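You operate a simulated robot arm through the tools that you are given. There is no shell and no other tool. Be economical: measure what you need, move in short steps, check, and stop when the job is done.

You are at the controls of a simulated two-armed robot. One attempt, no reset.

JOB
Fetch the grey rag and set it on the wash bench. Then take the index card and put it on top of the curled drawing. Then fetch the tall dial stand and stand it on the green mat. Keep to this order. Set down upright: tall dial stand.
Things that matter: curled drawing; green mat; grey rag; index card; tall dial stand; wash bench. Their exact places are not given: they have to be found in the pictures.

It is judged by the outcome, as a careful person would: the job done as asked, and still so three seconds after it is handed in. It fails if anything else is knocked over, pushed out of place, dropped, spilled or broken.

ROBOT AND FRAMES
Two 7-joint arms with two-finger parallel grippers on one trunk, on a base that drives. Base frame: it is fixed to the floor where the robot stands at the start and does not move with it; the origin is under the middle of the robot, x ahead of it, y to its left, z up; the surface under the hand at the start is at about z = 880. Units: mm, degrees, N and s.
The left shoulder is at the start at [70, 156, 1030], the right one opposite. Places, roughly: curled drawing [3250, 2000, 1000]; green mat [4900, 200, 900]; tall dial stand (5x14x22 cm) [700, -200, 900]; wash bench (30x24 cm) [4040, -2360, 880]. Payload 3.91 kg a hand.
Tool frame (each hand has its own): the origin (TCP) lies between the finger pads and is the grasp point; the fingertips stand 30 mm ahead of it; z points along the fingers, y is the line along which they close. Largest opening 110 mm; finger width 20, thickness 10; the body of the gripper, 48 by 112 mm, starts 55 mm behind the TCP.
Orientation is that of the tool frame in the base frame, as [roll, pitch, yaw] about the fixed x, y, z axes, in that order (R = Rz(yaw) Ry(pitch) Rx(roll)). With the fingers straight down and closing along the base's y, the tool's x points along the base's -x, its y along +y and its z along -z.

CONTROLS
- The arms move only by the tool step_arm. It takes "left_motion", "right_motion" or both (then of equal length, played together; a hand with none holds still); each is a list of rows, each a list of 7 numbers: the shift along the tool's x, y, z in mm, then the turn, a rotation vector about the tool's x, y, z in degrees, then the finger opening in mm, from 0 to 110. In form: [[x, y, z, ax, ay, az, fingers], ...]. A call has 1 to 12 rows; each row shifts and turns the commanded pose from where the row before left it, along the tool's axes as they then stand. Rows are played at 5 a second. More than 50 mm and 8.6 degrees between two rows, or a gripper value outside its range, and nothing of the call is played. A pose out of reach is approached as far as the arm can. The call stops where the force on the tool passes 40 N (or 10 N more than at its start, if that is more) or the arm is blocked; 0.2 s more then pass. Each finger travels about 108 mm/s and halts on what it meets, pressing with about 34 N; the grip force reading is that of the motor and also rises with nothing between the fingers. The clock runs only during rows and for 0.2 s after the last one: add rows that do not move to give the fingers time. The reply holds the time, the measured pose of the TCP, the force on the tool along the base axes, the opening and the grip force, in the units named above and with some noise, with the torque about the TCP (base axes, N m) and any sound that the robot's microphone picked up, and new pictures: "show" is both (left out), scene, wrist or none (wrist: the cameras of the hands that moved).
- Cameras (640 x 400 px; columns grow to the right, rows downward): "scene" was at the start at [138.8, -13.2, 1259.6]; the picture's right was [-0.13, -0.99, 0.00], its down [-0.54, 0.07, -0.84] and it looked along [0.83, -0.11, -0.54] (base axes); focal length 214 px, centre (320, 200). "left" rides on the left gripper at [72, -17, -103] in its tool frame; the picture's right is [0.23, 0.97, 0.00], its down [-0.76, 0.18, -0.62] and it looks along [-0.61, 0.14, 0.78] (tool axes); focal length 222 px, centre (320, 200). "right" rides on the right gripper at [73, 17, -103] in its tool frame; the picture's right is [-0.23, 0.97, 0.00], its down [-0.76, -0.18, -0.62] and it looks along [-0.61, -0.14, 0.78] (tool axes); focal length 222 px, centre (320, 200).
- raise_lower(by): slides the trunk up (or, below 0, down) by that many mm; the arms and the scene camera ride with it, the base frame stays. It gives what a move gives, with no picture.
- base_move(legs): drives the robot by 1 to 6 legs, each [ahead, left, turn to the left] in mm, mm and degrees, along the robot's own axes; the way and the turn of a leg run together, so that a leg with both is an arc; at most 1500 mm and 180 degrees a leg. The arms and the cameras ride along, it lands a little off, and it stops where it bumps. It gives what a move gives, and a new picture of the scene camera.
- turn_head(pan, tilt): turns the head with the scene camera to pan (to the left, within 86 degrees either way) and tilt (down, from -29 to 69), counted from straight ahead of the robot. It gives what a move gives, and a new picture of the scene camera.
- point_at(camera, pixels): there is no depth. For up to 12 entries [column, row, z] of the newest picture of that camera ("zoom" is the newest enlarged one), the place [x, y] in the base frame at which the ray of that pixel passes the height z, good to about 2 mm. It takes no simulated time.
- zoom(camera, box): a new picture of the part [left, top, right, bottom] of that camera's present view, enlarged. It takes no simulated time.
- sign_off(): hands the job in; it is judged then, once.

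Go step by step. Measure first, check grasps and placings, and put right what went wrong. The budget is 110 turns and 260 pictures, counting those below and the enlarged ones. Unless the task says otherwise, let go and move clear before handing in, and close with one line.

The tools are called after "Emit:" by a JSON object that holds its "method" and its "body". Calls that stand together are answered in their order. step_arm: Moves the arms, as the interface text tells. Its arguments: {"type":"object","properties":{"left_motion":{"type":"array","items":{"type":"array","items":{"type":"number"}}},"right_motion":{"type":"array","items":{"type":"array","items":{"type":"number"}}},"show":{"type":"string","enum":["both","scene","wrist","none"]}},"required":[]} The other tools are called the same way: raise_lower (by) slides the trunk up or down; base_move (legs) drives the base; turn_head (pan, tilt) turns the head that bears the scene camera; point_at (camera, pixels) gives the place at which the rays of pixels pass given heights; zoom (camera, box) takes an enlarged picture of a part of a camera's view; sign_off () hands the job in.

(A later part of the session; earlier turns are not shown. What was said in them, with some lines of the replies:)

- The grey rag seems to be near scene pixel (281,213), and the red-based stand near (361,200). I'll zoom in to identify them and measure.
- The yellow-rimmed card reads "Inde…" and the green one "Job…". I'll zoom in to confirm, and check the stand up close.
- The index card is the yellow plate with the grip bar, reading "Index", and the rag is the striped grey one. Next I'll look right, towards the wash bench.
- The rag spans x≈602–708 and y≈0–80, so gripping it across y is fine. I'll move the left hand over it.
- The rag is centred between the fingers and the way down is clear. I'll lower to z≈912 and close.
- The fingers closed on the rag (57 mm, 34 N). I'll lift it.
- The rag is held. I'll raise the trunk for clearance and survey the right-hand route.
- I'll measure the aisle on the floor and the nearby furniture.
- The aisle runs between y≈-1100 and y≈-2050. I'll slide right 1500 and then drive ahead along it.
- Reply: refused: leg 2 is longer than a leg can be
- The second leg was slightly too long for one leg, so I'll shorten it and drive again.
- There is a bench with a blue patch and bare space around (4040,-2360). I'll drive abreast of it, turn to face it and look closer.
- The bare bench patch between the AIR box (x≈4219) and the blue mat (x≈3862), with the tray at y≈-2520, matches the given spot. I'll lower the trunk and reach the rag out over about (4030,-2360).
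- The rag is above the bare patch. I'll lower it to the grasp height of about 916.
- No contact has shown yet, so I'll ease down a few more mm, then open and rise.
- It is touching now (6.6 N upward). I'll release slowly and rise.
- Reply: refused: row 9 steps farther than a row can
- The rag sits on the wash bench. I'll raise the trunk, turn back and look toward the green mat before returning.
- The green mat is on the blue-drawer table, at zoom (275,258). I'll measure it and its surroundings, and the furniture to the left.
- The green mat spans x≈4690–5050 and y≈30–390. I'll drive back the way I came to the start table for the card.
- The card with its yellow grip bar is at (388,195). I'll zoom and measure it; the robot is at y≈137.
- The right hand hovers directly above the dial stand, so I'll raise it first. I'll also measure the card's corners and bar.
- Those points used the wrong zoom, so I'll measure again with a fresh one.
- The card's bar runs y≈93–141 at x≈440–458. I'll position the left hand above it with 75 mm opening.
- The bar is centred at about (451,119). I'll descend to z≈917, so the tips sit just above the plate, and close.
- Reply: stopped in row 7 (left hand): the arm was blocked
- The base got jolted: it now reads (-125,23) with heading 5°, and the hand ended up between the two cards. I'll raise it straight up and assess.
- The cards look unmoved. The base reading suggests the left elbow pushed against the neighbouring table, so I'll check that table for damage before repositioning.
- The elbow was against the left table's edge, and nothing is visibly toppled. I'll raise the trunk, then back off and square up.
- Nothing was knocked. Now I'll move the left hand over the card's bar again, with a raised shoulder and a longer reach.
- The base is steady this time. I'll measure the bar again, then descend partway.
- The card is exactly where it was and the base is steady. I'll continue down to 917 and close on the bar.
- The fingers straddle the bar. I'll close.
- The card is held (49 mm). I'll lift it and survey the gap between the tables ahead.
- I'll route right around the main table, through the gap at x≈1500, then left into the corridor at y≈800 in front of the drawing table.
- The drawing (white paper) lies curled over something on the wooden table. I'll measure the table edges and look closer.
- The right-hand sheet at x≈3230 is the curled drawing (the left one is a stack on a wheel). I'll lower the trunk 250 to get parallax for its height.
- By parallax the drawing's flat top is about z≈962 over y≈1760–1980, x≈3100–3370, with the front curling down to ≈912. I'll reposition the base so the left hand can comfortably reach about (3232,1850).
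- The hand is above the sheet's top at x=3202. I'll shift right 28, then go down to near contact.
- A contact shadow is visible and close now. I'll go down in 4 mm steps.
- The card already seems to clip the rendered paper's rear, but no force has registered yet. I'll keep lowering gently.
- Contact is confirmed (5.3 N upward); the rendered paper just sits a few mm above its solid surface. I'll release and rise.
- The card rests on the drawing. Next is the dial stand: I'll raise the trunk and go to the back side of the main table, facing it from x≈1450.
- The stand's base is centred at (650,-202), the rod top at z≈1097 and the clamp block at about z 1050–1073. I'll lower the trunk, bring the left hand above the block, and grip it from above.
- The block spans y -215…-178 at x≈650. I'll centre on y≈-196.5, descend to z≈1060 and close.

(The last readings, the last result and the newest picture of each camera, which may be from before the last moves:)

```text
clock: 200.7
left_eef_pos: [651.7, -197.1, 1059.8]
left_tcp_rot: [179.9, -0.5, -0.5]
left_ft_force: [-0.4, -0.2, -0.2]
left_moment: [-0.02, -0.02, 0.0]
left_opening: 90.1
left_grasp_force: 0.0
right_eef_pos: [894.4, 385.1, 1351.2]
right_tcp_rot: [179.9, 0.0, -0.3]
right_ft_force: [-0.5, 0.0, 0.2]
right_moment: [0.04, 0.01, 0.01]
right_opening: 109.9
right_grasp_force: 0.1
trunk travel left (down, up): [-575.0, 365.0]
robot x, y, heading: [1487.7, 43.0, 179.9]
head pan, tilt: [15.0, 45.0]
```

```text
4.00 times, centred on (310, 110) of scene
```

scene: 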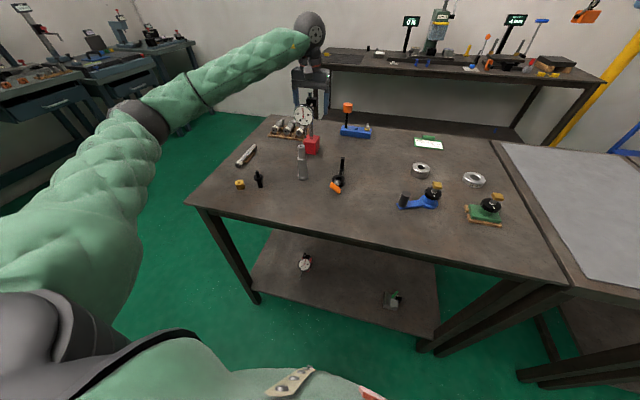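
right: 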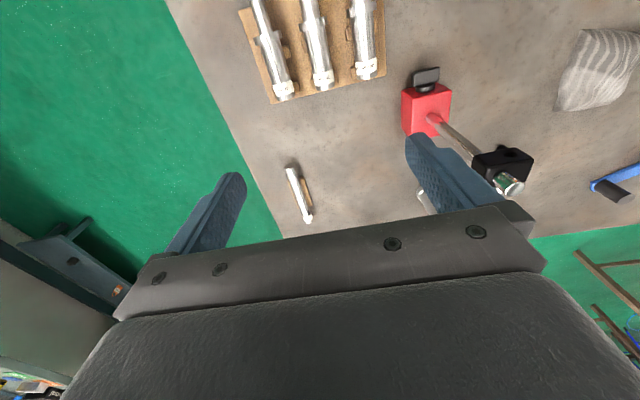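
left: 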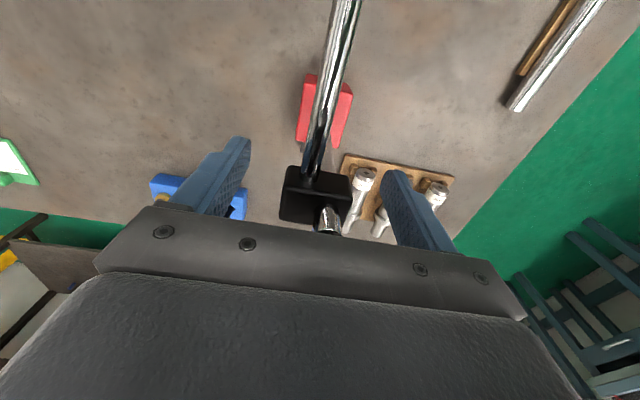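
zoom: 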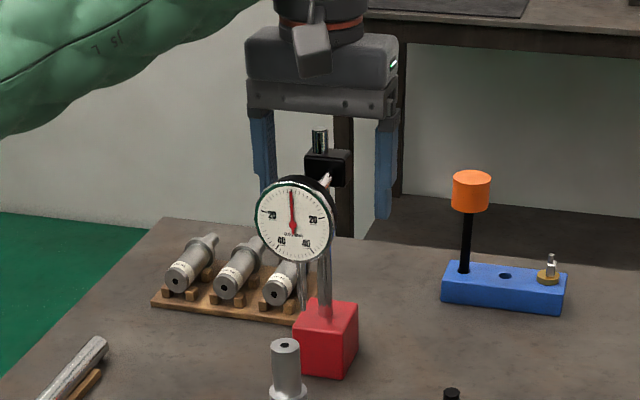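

The block is centred between the fingers. I'll close on it.

Emit:
{"method": "step_arm", "body": {"left_motion": [[0, 0, 0, 0, 0, 0, 60], [0, 0, 0, 0, 0, 0, 45], [0, 0, 0, 0, 0, 0, 30], [0, 0, 0, 0, 0, 0, 20], [0, 0, 0, 0, 0, 0, 20]], "show": "none"}}

Emit:
{"method": "step_arm", "body": {"left_motion": [[0, 0, -5, 0, 0, 0, 20], [0, 0, -15, 0, 0, 0, 20], [0, 0, 0, 0, 0, 0, 20]], "show": "both"}}

Emit:
{"method": "zoom", "body": {"camera": "scene", "box": [250, 60, 370, 160]}}

```text
clock: 201.8
left_eef_pos: [651.6, -196.2, 1061.4]
left_tcp_rot: [180.0, -0.6, -0.5]
left_ft_force: [0.0, 5.0, 0.2]
left_moment: [0.48, -0.07, -0.02]
left_opening: 36.3
left_grasp_force: 33.9
right_eef_pos: [894.0, 386.2, 1350.7]
right_tcp_rot: [179.9, 0.0, -0.3]
right_ft_force: [-0.1, 0.4, 0.3]
right_moment: [-0.01, -0.03, 0.0]
right_opening: 110.1
right_grasp_force: 0.0
trunk travel left (down, up): [-575.0, 365.0]
robot x, y, heading: [1486.0, 40.1, 179.7]
head pan, tilt: [15.0, 45.0]
```

```text
clock: 202.7
left_eef_pos: [649.6, -197.8, 1080.3]
left_tcp_rot: [-179.9, -0.7, -0.4]
left_ft_force: [-0.8, -0.3, -12.0]
left_moment: [0.06, 0.06, 0.03]
left_opening: 35.8
left_grasp_force: 33.7
right_eef_pos: [893.8, 384.9, 1349.5]
right_tcp_rot: [179.9, 0.0, -0.2]
right_ft_force: [0.8, -0.1, -0.4]
right_moment: [0.01, -0.02, 0.04]
right_opening: 109.9
right_grasp_force: 0.1
trunk travel left (down, up): [-575.0, 365.0]
robot x, y, heading: [1485.1, 41.5, 180.1]
head pan, tilt: [15.0, 45.0]
```

scene: 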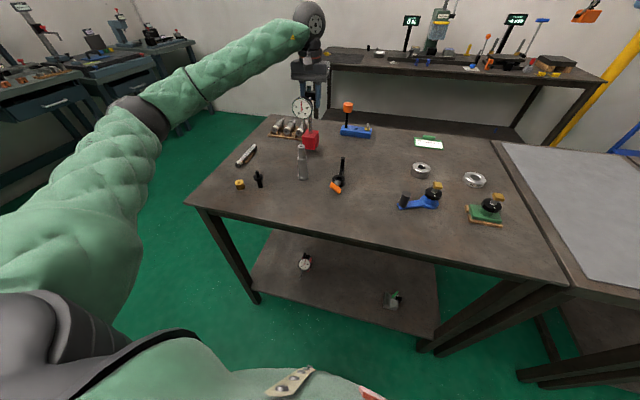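
left: 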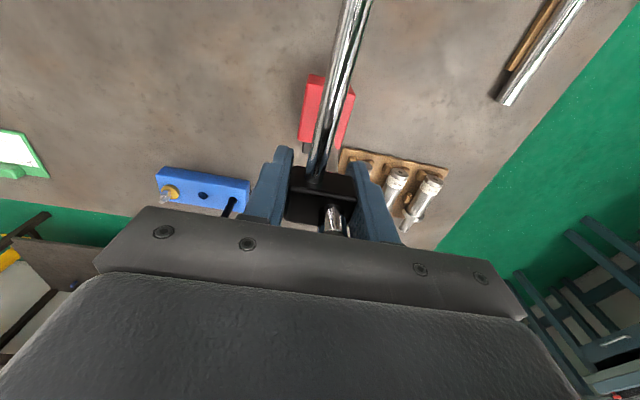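

```text
4.00 times, centred on (310, 110) of scene
```

zoom: 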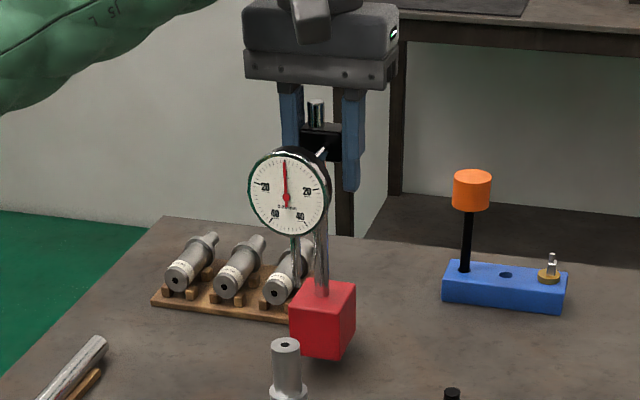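

The stand is held upright: 12 N load and almost no moment. I'll lift it higher with arm and trunk.

Emit:
{"method": "step_arm", "body": {"left_motion": [[0, 0, -25, 0, 0, 0, 20], [0, 0, -25, 0, 0, 0, 20], [0, 0, -25, 0, 0, 0, 20], [0, 0, -25, 0, 0, 0, 20], [0, 0, 0, 0, 0, 0, 20]], "show": "none"}}

Emit:
{"method": "raise_lower", "body": {"by": 250}}

Emit:
{"method": "base_move", "body": {"legs": [[0, -760, 0], [-1100, 0, 0]]}}

Emit:
{"method": "zoom", "body": {"camera": "left", "box": [0, 0, 640, 399]}}

```text
clock: 203.8
left_eef_pos: [650.2, -199.0, 1180.0]
left_tcp_rot: [179.9, -0.6, -0.5]
left_ft_force: [0.4, -0.9, -12.1]
left_moment: [0.07, 0.03, 0.0]
left_opening: 36.1
left_grasp_force: 33.9
right_eef_pos: [894.0, 385.4, 1350.5]
right_tcp_rot: [179.8, -0.1, -0.4]
right_ft_force: [0.6, -0.3, 0.0]
right_moment: [0.01, -0.01, 0.02]
right_opening: 110.0
right_grasp_force: 0.0
trunk travel left (down, up): [-575.0, 365.0]
robot x, y, heading: [1485.4, 42.2, 180.0]
head pan, tilt: [15.0, 45.0]
```

```text
clock: 206.4
left_eef_pos: [650.5, -198.2, 1430.3]
left_tcp_rot: [-180.0, -0.7, -0.4]
left_ft_force: [-0.7, -0.2, -11.5]
left_moment: [0.07, 0.02, 0.04]
left_opening: 35.8
left_grasp_force: 33.8
right_eef_pos: [893.6, 387.1, 1600.4]
right_tcp_rot: [179.8, -0.1, -0.3]
right_ft_force: [0.2, 0.9, 0.3]
right_moment: [0.02, 0.02, -0.03]
right_opening: 110.2
right_grasp_force: 0.1
trunk travel left (down, up): [-825.0, 115.0]
robot x, y, heading: [1486.2, 40.1, 180.0]
head pan, tilt: [15.0, 45.0]
```

```text
clock: 215.7
left_eef_pos: [1750.0, 537.9, 1428.5]
left_tcp_rot: [-179.8, -0.7, 0.5]
left_ft_force: [0.0, 0.4, -10.9]
left_moment: [0.06, 0.02, -0.02]
left_opening: 36.0
left_grasp_force: 33.8
right_eef_pos: [1983.4, 1125.5, 1600.2]
right_tcp_rot: [179.8, -0.1, 0.7]
right_ft_force: [0.3, -0.5, -0.4]
right_moment: [0.0, 0.01, -0.03]
right_opening: 109.6
right_grasp_force: 0.2
trunk travel left (down, up): [-825.0, 115.0]
robot x, y, heading: [2583.2, 793.9, -179.3]
head pan, tilt: [15.0, 45.0]
```

scene: 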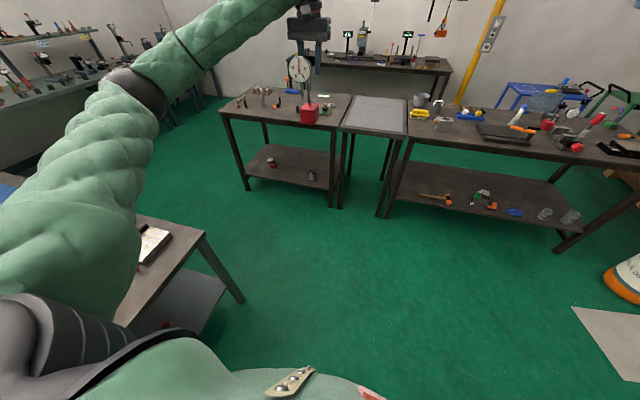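

```text
1.00 times, centred on (320, 200) of left (not enlarged: the box is as wide or as high as the picture)
```

zoom: 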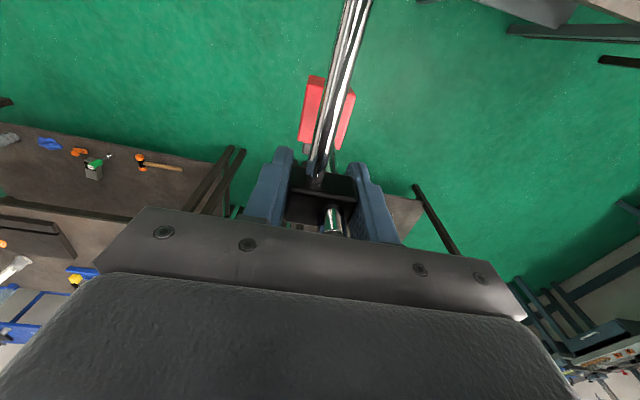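

The stand is still held firmly and unchanged in the gripper. I'll turn around in the corridor and drive toward the mat table.

Emit:
{"method": "base_move", "body": {"legs": [[0, 0, 90], [0, 0, 89.3], [1350, 0, 0]]}}

Emit:
{"method": "turn_head", "body": {"pan": -25, "tilt": 35}}

```text
clock: 230.0
left_eef_pos: [4758.8, 1077.9, 1429.3]
left_tcp_rot: [-179.9, -0.6, -178.4]
left_ft_force: [0.6, 0.8, -11.1]
left_moment: [-0.06, -0.04, -0.01]
left_opening: 35.7
left_grasp_force: 33.9
right_eef_pos: [4535.2, 488.2, 1601.7]
right_tcp_rot: [179.8, -0.1, -178.2]
right_ft_force: [-0.2, 1.1, -0.8]
right_moment: [0.01, 0.01, -0.04]
right_opening: 110.0
right_grasp_force: 0.1
trunk travel left (down, up): [-825.0, 115.0]
robot x, y, heading: [3934.8, 812.4, 1.7]
head pan, tilt: [15.0, 45.0]
```

scene: 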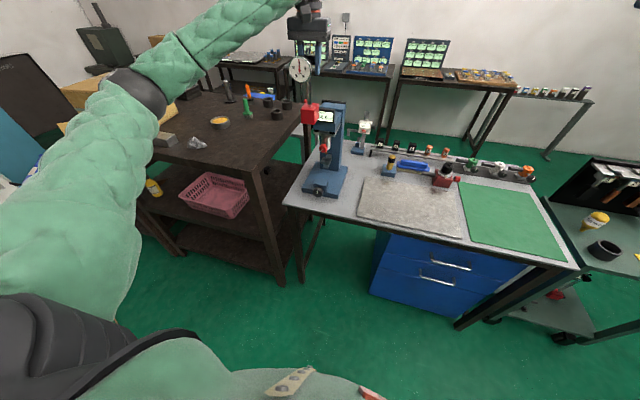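

```text
clock: 231.1
left_eef_pos: [4758.6, 1078.9, 1430.0]
left_tcp_rot: [-180.0, -0.6, -178.3]
left_ft_force: [-0.4, 0.3, -10.8]
left_moment: [-0.03, -0.02, 0.0]
left_opening: 35.8
left_grasp_force: 34.1
right_eef_pos: [4536.7, 486.5, 1601.2]
right_tcp_rot: [179.8, 0.0, -178.3]
right_ft_force: [0.6, -0.1, 0.0]
right_moment: [0.02, -0.02, 0.01]
right_opening: 109.8
right_grasp_force: 0.1
trunk travel left (down, up): [-825.0, 115.0]
robot x, y, heading: [3933.7, 806.7, 1.8]
head pan, tilt: [-25.0, 35.0]
```

scene: 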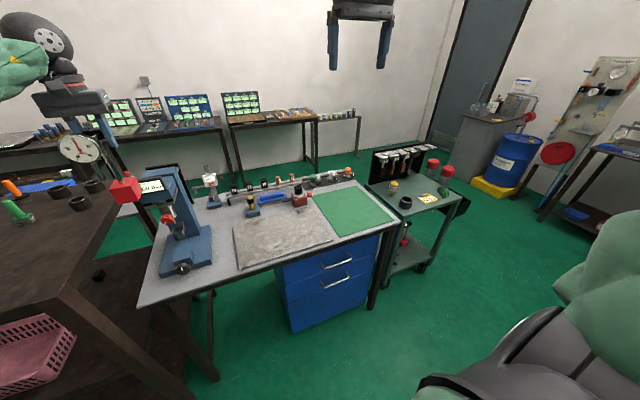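

Moving sideways now would carry the stand over the tall blue press. I'll first pull the hand back about 280 mm, clear of the table, and measure the mat.

Emit:
{"method": "step_arm", "body": {"left_motion": [[40, 0, 0, 0, 0, 0, 20], [40, 0, 0, 0, 0, 0, 20], [40, 0, 0, 0, 0, 0, 20], [40, 0, 0, 0, 0, 0, 20], [40, 0, 0, 0, 0, 0, 20], [40, 0, 0, 0, 0, 0, 20], [40, 0, 0, 0, 0, 0, 20], [0, 0, 0, 0, 0, 0, 20]], "show": "scene"}}

Emit:
{"method": "point_at", "body": {"camera": "scene", "pixels": [[312, 195, 880], [361, 187, 880], [398, 221, 880], [345, 236, 880], [137, 305, 880], [395, 234, 880], [421, 295, 0], [375, 308, 0], [372, 187, 850], [180, 270, 880], [300, 210, 880]]}}

```text
clock: 232.9
left_eef_pos: [4480.4, 1072.2, 1431.1]
left_tcp_rot: [179.9, -0.6, -178.3]
left_ft_force: [0.1, -0.5, -11.9]
left_moment: [-0.04, -0.09, -0.01]
left_opening: 35.9
left_grasp_force: 34.0
right_eef_pos: [4535.8, 486.1, 1600.9]
right_tcp_rot: [179.8, -0.1, -178.2]
right_ft_force: [-0.2, 0.7, 0.3]
right_moment: [-0.02, 0.0, 0.01]
right_opening: 110.1
right_grasp_force: 0.0
trunk travel left (down, up): [-825.0, 115.0]
robot x, y, heading: [3928.1, 808.6, 1.9]
head pan, tilt: [-25.0, 35.0]
```

scene: 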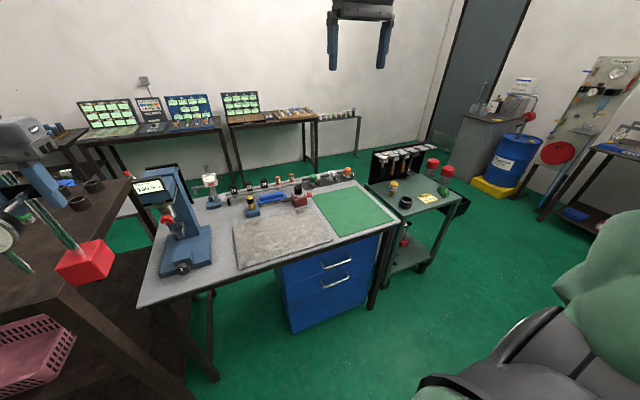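

```text
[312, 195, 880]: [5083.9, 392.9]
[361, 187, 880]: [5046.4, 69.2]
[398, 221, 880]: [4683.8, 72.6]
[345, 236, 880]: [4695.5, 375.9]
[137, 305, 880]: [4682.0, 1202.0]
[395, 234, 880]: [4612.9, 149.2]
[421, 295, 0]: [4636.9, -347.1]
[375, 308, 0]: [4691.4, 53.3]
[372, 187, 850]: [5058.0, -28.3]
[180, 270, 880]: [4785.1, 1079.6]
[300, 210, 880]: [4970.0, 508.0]
```

The mat spans x≈4690–5065 and y≈72–385. I'll move the base right and slightly forward to face it.

Emit:
{"method": "base_move", "body": {"legs": [[0, -400, -1.8], [140, -380, 0]]}}

Emit:
{"method": "turn_head", "body": {"pan": 10, "tilt": 40}}

Emit:
{"method": "zoom", "body": {"camera": "left", "box": [0, 0, 640, 399]}}

```text
clock: 237.5
left_eef_pos: [4633.7, 270.4, 1431.1]
left_tcp_rot: [180.0, -0.6, 179.3]
left_ft_force: [-0.9, 1.1, -11.5]
left_moment: [-0.05, -0.02, -0.02]
left_opening: 36.0
left_grasp_force: 34.0
right_eef_pos: [4666.1, -316.5, 1601.6]
right_tcp_rot: [179.8, 0.0, 179.6]
right_ft_force: [0.6, -0.1, -0.9]
right_moment: [0.02, -0.01, -0.03]
right_opening: 110.0
right_grasp_force: 0.0
trunk travel left (down, up): [-825.0, 115.0]
robot x, y, heading: [4073.3, 27.9, 0.0]
head pan, tilt: [-25.0, 35.0]
```

scene: 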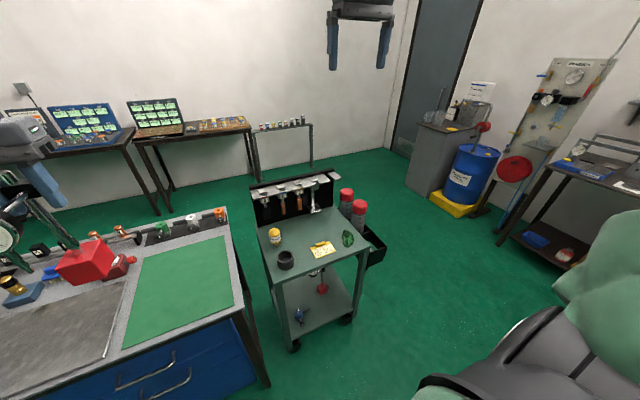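

```text
clock: 238.5
left_eef_pos: [4634.7, 269.3, 1430.6]
left_tcp_rot: [180.0, -0.7, 179.4]
left_ft_force: [-1.1, 0.3, -11.4]
left_moment: [-0.04, -0.08, 0.04]
left_opening: 35.7
left_grasp_force: 34.0
right_eef_pos: [4667.3, -317.5, 1600.9]
right_tcp_rot: [179.8, -0.1, 179.6]
right_ft_force: [0.6, 0.4, 0.7]
right_moment: [-0.02, 0.01, -0.03]
right_opening: 110.0
right_grasp_force: 0.1
trunk travel left (down, up): [-825.0, 115.0]
robot x, y, heading: [4074.8, 27.9, -0.5]
head pan, tilt: [10.0, 40.0]
```

scene: 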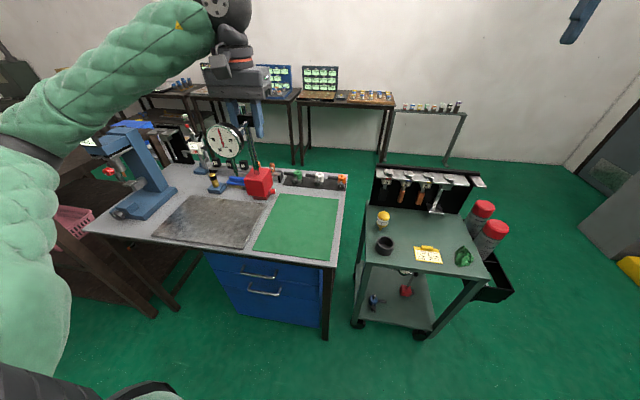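

```text
1.00 times, centred on (320, 200) of left (not enlarged: the box is as wide or as high as the picture)
```

zoom: 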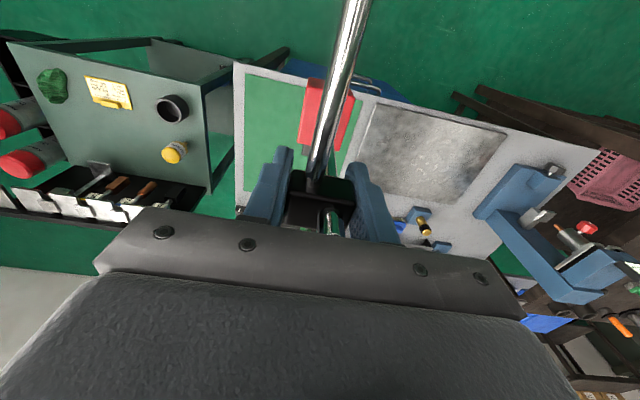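

Emit:
{"method": "point_at", "body": {"camera": "scene", "pixels": [[273, 194, 882], [338, 201, 882], [330, 261, 882], [253, 250, 882], [333, 267, 880], [85, 231, 880], [300, 222, 882]]}}

Emit:
{"method": "raise_lower", "body": {"by": -150}}

```text
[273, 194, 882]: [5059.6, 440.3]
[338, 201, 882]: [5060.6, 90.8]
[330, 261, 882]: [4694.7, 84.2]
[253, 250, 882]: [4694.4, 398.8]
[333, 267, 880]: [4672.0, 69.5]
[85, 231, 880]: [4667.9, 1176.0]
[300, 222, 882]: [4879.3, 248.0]
```

```text
clock: 240.3
left_eef_pos: [4633.5, 269.8, 1280.6]
left_tcp_rot: [180.0, -0.6, 179.4]
left_ft_force: [0.7, -0.6, -11.7]
left_moment: [-0.07, 0.0, -0.02]
left_opening: 35.9
left_grasp_force: 34.3
right_eef_pos: [4668.2, -317.9, 1450.4]
right_tcp_rot: [179.8, -0.1, 179.6]
right_ft_force: [0.0, 0.0, -0.5]
right_moment: [0.01, 0.03, 0.02]
right_opening: 110.0
right_grasp_force: 0.0
trunk travel left (down, up): [-675.0, 265.0]
robot x, y, heading: [4077.3, 24.8, -0.2]
head pan, tilt: [10.0, 40.0]
```

The mat's centre is at about (4878,245). I'll carry the stand over it and lower partway.

Emit:
{"method": "step_arm", "body": {"left_motion": [[-38, -5, 0, 0, 0, 0, 20], [-38, -5, 0, 0, 0, 0, 20], [-38, -5, 0, 0, 0, 0, 20], [-38, -5, 0, 0, 0, 0, 20], [-38, -5, 0, 0, 0, 0, 20], [-37, -5, 0, 0, 0, 0, 20], [0, 0, 40, 0, 0, 0, 20], [0, 0, 40, 0, 0, 0, 20], [0, 0, 40, 0, 0, 0, 20], [0, 0, 40, 0, 0, 0, 20], [0, 0, 20, 0, 0, 0, 20], [0, 0, 0, 0, 0, 0, 20]], "show": "both"}}

Emit:
{"method": "zoom", "body": {"camera": "scene", "box": [200, 110, 400, 280]}}

```text
clock: 242.9
left_eef_pos: [4857.4, 236.8, 1099.0]
left_tcp_rot: [-179.9, -0.7, 179.3]
left_ft_force: [-0.1, 0.5, -11.3]
left_moment: [-0.06, -0.02, 0.0]
left_opening: 36.0
left_grasp_force: 33.8
right_eef_pos: [4666.4, -318.0, 1450.6]
right_tcp_rot: [179.8, -0.1, 179.6]
right_ft_force: [-0.2, -1.0, -0.5]
right_moment: [-0.02, 0.02, 0.0]
right_opening: 110.1
right_grasp_force: 0.1
trunk travel left (down, up): [-675.0, 265.0]
robot x, y, heading: [4074.3, 28.7, -0.0]
head pan, tilt: [10.0, 40.0]
```

scene: 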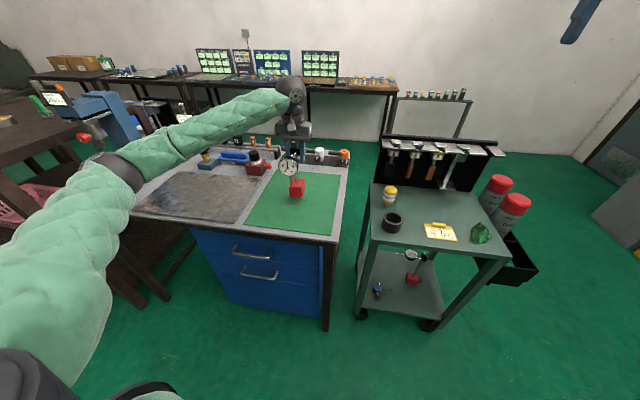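
left: 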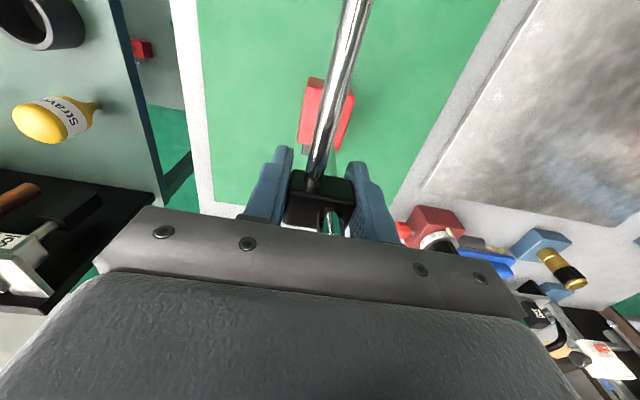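

```text
2.35 times, centred on (300, 195) of scene
```

zoom: 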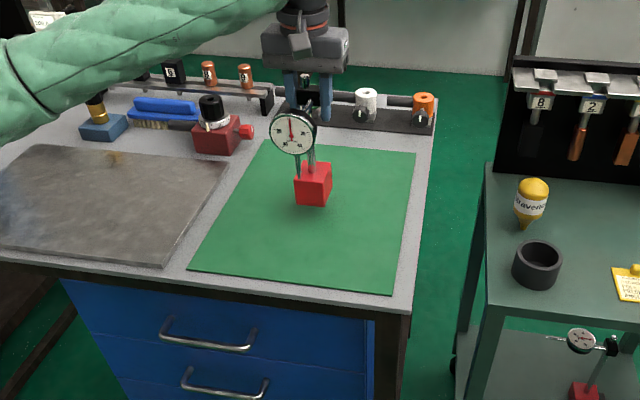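

The stand is over the mat and upright. I'll lower it carefully toward contact.

Emit:
{"method": "step_arm", "body": {"left_motion": [[0, 0, 15, 0, 0, 0, 20], [0, 0, 10, 0, 0, 0, 20], [0, 0, 5, 0, 0, 0, 20], [0, 0, 0, 0, 0, 0, 20]], "show": "none"}}

Emit:
{"method": "step_arm", "body": {"left_motion": [[0, 0, 3, 0, 0, 0, 20], [0, 0, 0, 0, 0, 0, 20]], "show": "none"}}

```text
clock: 243.9
left_eef_pos: [4857.3, 237.7, 1067.6]
left_tcp_rot: [179.8, -0.6, 179.4]
left_ft_force: [0.3, -1.3, -11.6]
left_moment: [-0.05, -0.02, 0.01]
left_opening: 35.9
left_grasp_force: 34.1
right_eef_pos: [4668.3, -317.1, 1450.7]
right_tcp_rot: [179.7, 0.0, 179.7]
right_ft_force: [0.6, -0.1, -0.3]
right_moment: [0.02, 0.0, -0.01]
right_opening: 109.9
right_grasp_force: 0.0
trunk travel left (down, up): [-675.0, 265.0]
robot x, y, heading: [4076.6, 27.2, -0.4]
head pan, tilt: [10.0, 40.0]
```

```text
clock: 244.5
left_eef_pos: [4859.2, 237.4, 1064.6]
left_tcp_rot: [179.9, -0.6, 179.4]
left_ft_force: [-0.1, 0.1, -11.8]
left_moment: [-0.04, -0.03, 0.03]
left_opening: 36.0
left_grasp_force: 33.9
right_eef_pos: [4667.6, -316.9, 1449.7]
right_tcp_rot: [179.8, 0.1, 179.6]
right_ft_force: [0.1, 0.9, 0.3]
right_moment: [0.03, 0.01, 0.0]
right_opening: 110.0
right_grasp_force: 0.0
trunk travel left (down, up): [-675.0, 265.0]
robot x, y, heading: [4077.5, 28.7, -0.1]
head pan, tilt: [10.0, 40.0]
```

Emit:
{"method": "step_arm", "body": {"left_motion": [[0, 0, 2, 0, 0, 0, 20], [0, 0, 0, 0, 0, 0, 20]], "show": "none"}}

Emit:
{"method": "step_arm", "body": {"left_motion": [[0, 0, 2, 0, 0, 0, 20], [0, 0, 0, 0, 0, 0, 20]], "show": "scene"}}

Emit:
{"method": "zoom", "body": {"camera": "scene", "box": [240, 130, 340, 230]}}

```text
clock: 245.1
left_eef_pos: [4858.6, 238.0, 1065.1]
left_tcp_rot: [179.9, -0.5, 179.6]
left_ft_force: [1.2, 5.0, 2.9]
left_moment: [0.51, 0.02, -0.08]
left_opening: 35.8
left_grasp_force: 33.6
right_eef_pos: [4667.4, -318.4, 1450.6]
right_tcp_rot: [179.8, 0.0, 179.6]
right_ft_force: [-0.1, -0.3, 0.4]
right_moment: [0.01, 0.01, 0.02]
right_opening: 110.0
right_grasp_force: 0.1
trunk travel left (down, up): [-675.0, 265.0]
robot x, y, heading: [4075.2, 28.7, -0.3]
head pan, tilt: [10.0, 40.0]
```

```text
clock: 245.7
left_eef_pos: [4857.2, 238.5, 1064.0]
left_tcp_rot: [180.0, -0.4, 179.4]
left_ft_force: [5.3, 5.8, 22.8]
left_moment: [0.27, -0.16, -0.01]
left_opening: 35.5
left_grasp_force: 34.2
right_eef_pos: [4666.3, -317.3, 1451.8]
right_tcp_rot: [179.8, 0.1, 179.6]
right_ft_force: [0.5, 0.4, 0.3]
right_moment: [-0.01, -0.01, -0.01]
right_opening: 110.2
right_grasp_force: 0.1
trunk travel left (down, up): [-675.0, 265.0]
robot x, y, heading: [4075.0, 27.3, -0.4]
head pan, tilt: [10.0, 40.0]
```

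scene: 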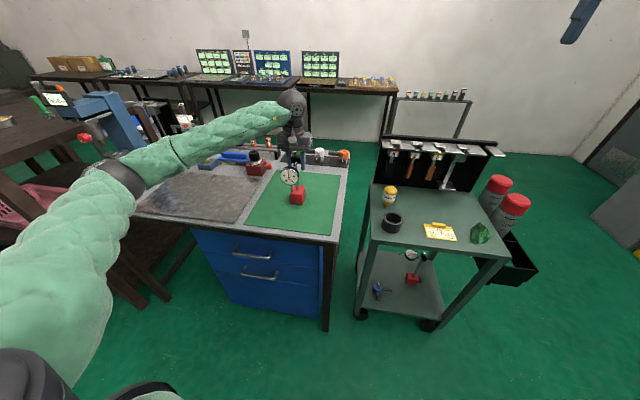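

```text
4.00 times, centred on (290, 180) of scene
```

zoom: 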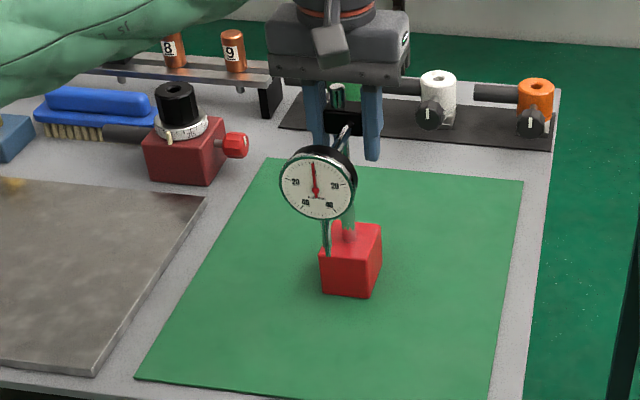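

It is on the mat (contact 23 N upward). I'll relieve the press by 2 mm, open slowly, then rise straight up.

Emit:
{"method": "step_arm", "body": {"left_motion": [[0, 0, -2, 0, 0, 0, 20], [0, 0, 0, 0, 0, 0, 36], [0, 0, 0, 0, 0, 0, 42], [0, 0, 0, 0, 0, 0, 55], [0, 0, 0, 0, 0, 0, 75], [0, 0, 0, 0, 0, 0, 90], [0, 0, 0, 0, 0, 0, 90]], "show": "both"}}

Emit:
{"method": "zoom", "body": {"camera": "left", "box": [160, 40, 480, 240]}}

```text
clock: 247.3
left_eef_pos: [4858.3, 237.1, 1064.5]
left_tcp_rot: [179.9, -0.5, 179.4]
left_ft_force: [-0.2, 0.5, -0.6]
left_moment: [-0.02, 0.01, -0.03]
left_opening: 90.0
left_grasp_force: 0.1
right_eef_pos: [4666.6, -318.4, 1450.7]
right_tcp_rot: [179.8, 0.0, 179.6]
right_ft_force: [-0.2, 0.5, -0.2]
right_moment: [-0.01, 0.01, 0.03]
right_opening: 110.1
right_grasp_force: 0.1
trunk travel left (down, up): [-675.0, 265.0]
robot x, y, heading: [4077.3, 30.0, -0.4]
head pan, tilt: [10.0, 40.0]
```

scene: 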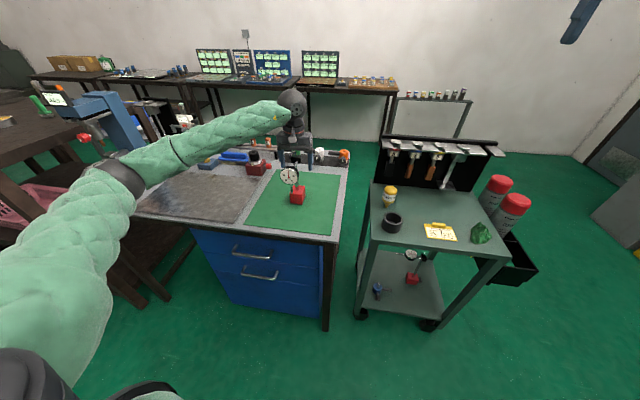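
left: 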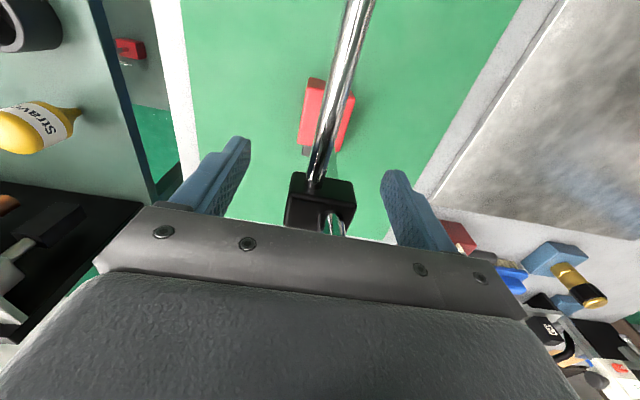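

```text
2.00 times, centred on (320, 140) of left
```

zoom: 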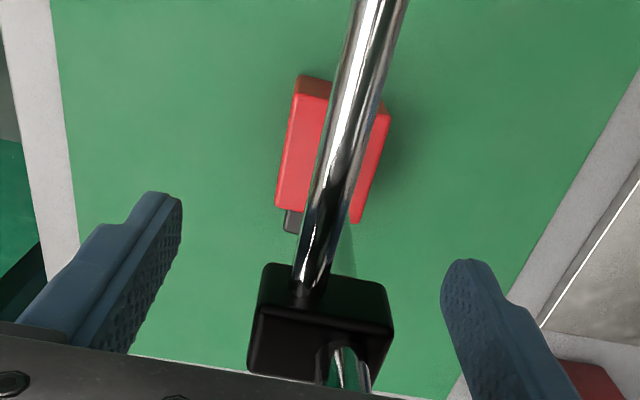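

The stand is free and upright, with clearance on both sides. I'll rise straight up and check.

Emit:
{"method": "step_arm", "body": {"left_motion": [[0, 0, -30, 0, 0, 0, 90], [0, 0, -45, 0, 0, 0, 90], [0, 0, -45, 0, 0, 0, 90], [0, 0, -45, 0, 0, 0, 90], [0, 0, -45, 0, 0, 0, 90], [40, 0, -20, 0, 0, 0, 90], [45, 0, 0, 0, 0, 0, 90], [45, 0, 0, 0, 0, 0, 90], [45, 0, 0, 0, 0, 0, 90], [0, 0, 0, 0, 0, 0, 90]], "show": "scene"}}

Emit:
{"method": "zoom", "body": {"camera": "scene", "box": [220, 110, 360, 250]}}

```text
clock: 249.5
left_eef_pos: [4686.3, 236.5, 1294.9]
left_tcp_rot: [179.9, -0.6, 179.4]
left_ft_force: [0.8, -0.3, 0.1]
left_moment: [-0.02, 0.0, -0.02]
left_opening: 90.0
left_grasp_force: 0.0
right_eef_pos: [4668.4, -319.1, 1451.3]
right_tcp_rot: [179.8, 0.0, 179.5]
right_ft_force: [-0.7, 0.2, -0.3]
right_moment: [0.03, -0.01, -0.03]
right_opening: 110.1
right_grasp_force: 0.1
trunk travel left (down, up): [-675.0, 265.0]
robot x, y, heading: [4078.0, 27.6, -0.5]
head pan, tilt: [10.0, 40.0]
```

scene: 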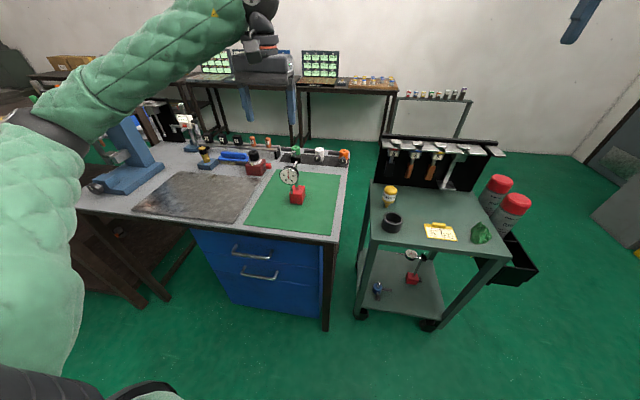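

```text
2.86 times, centred on (290, 180) of scene
```

zoom: 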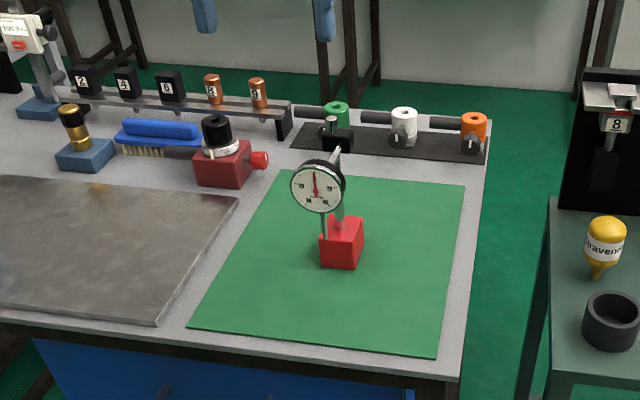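

The stand is upright on the green mat, the hand is clear, and the rag and card were left in place as checked. I'm handing in.

Emit:
{"method": "sign_off", "body": {}}

```text
The job is handed in.
```

The job is done in the order asked: the grey rag is on the wash bench, the index card is on the curled drawing, and the tall dial stand is upright on the green mat. While I was reaching for the card, the left elbow pushed against the table beside it; nothing looked moved or knocked over afterwards.
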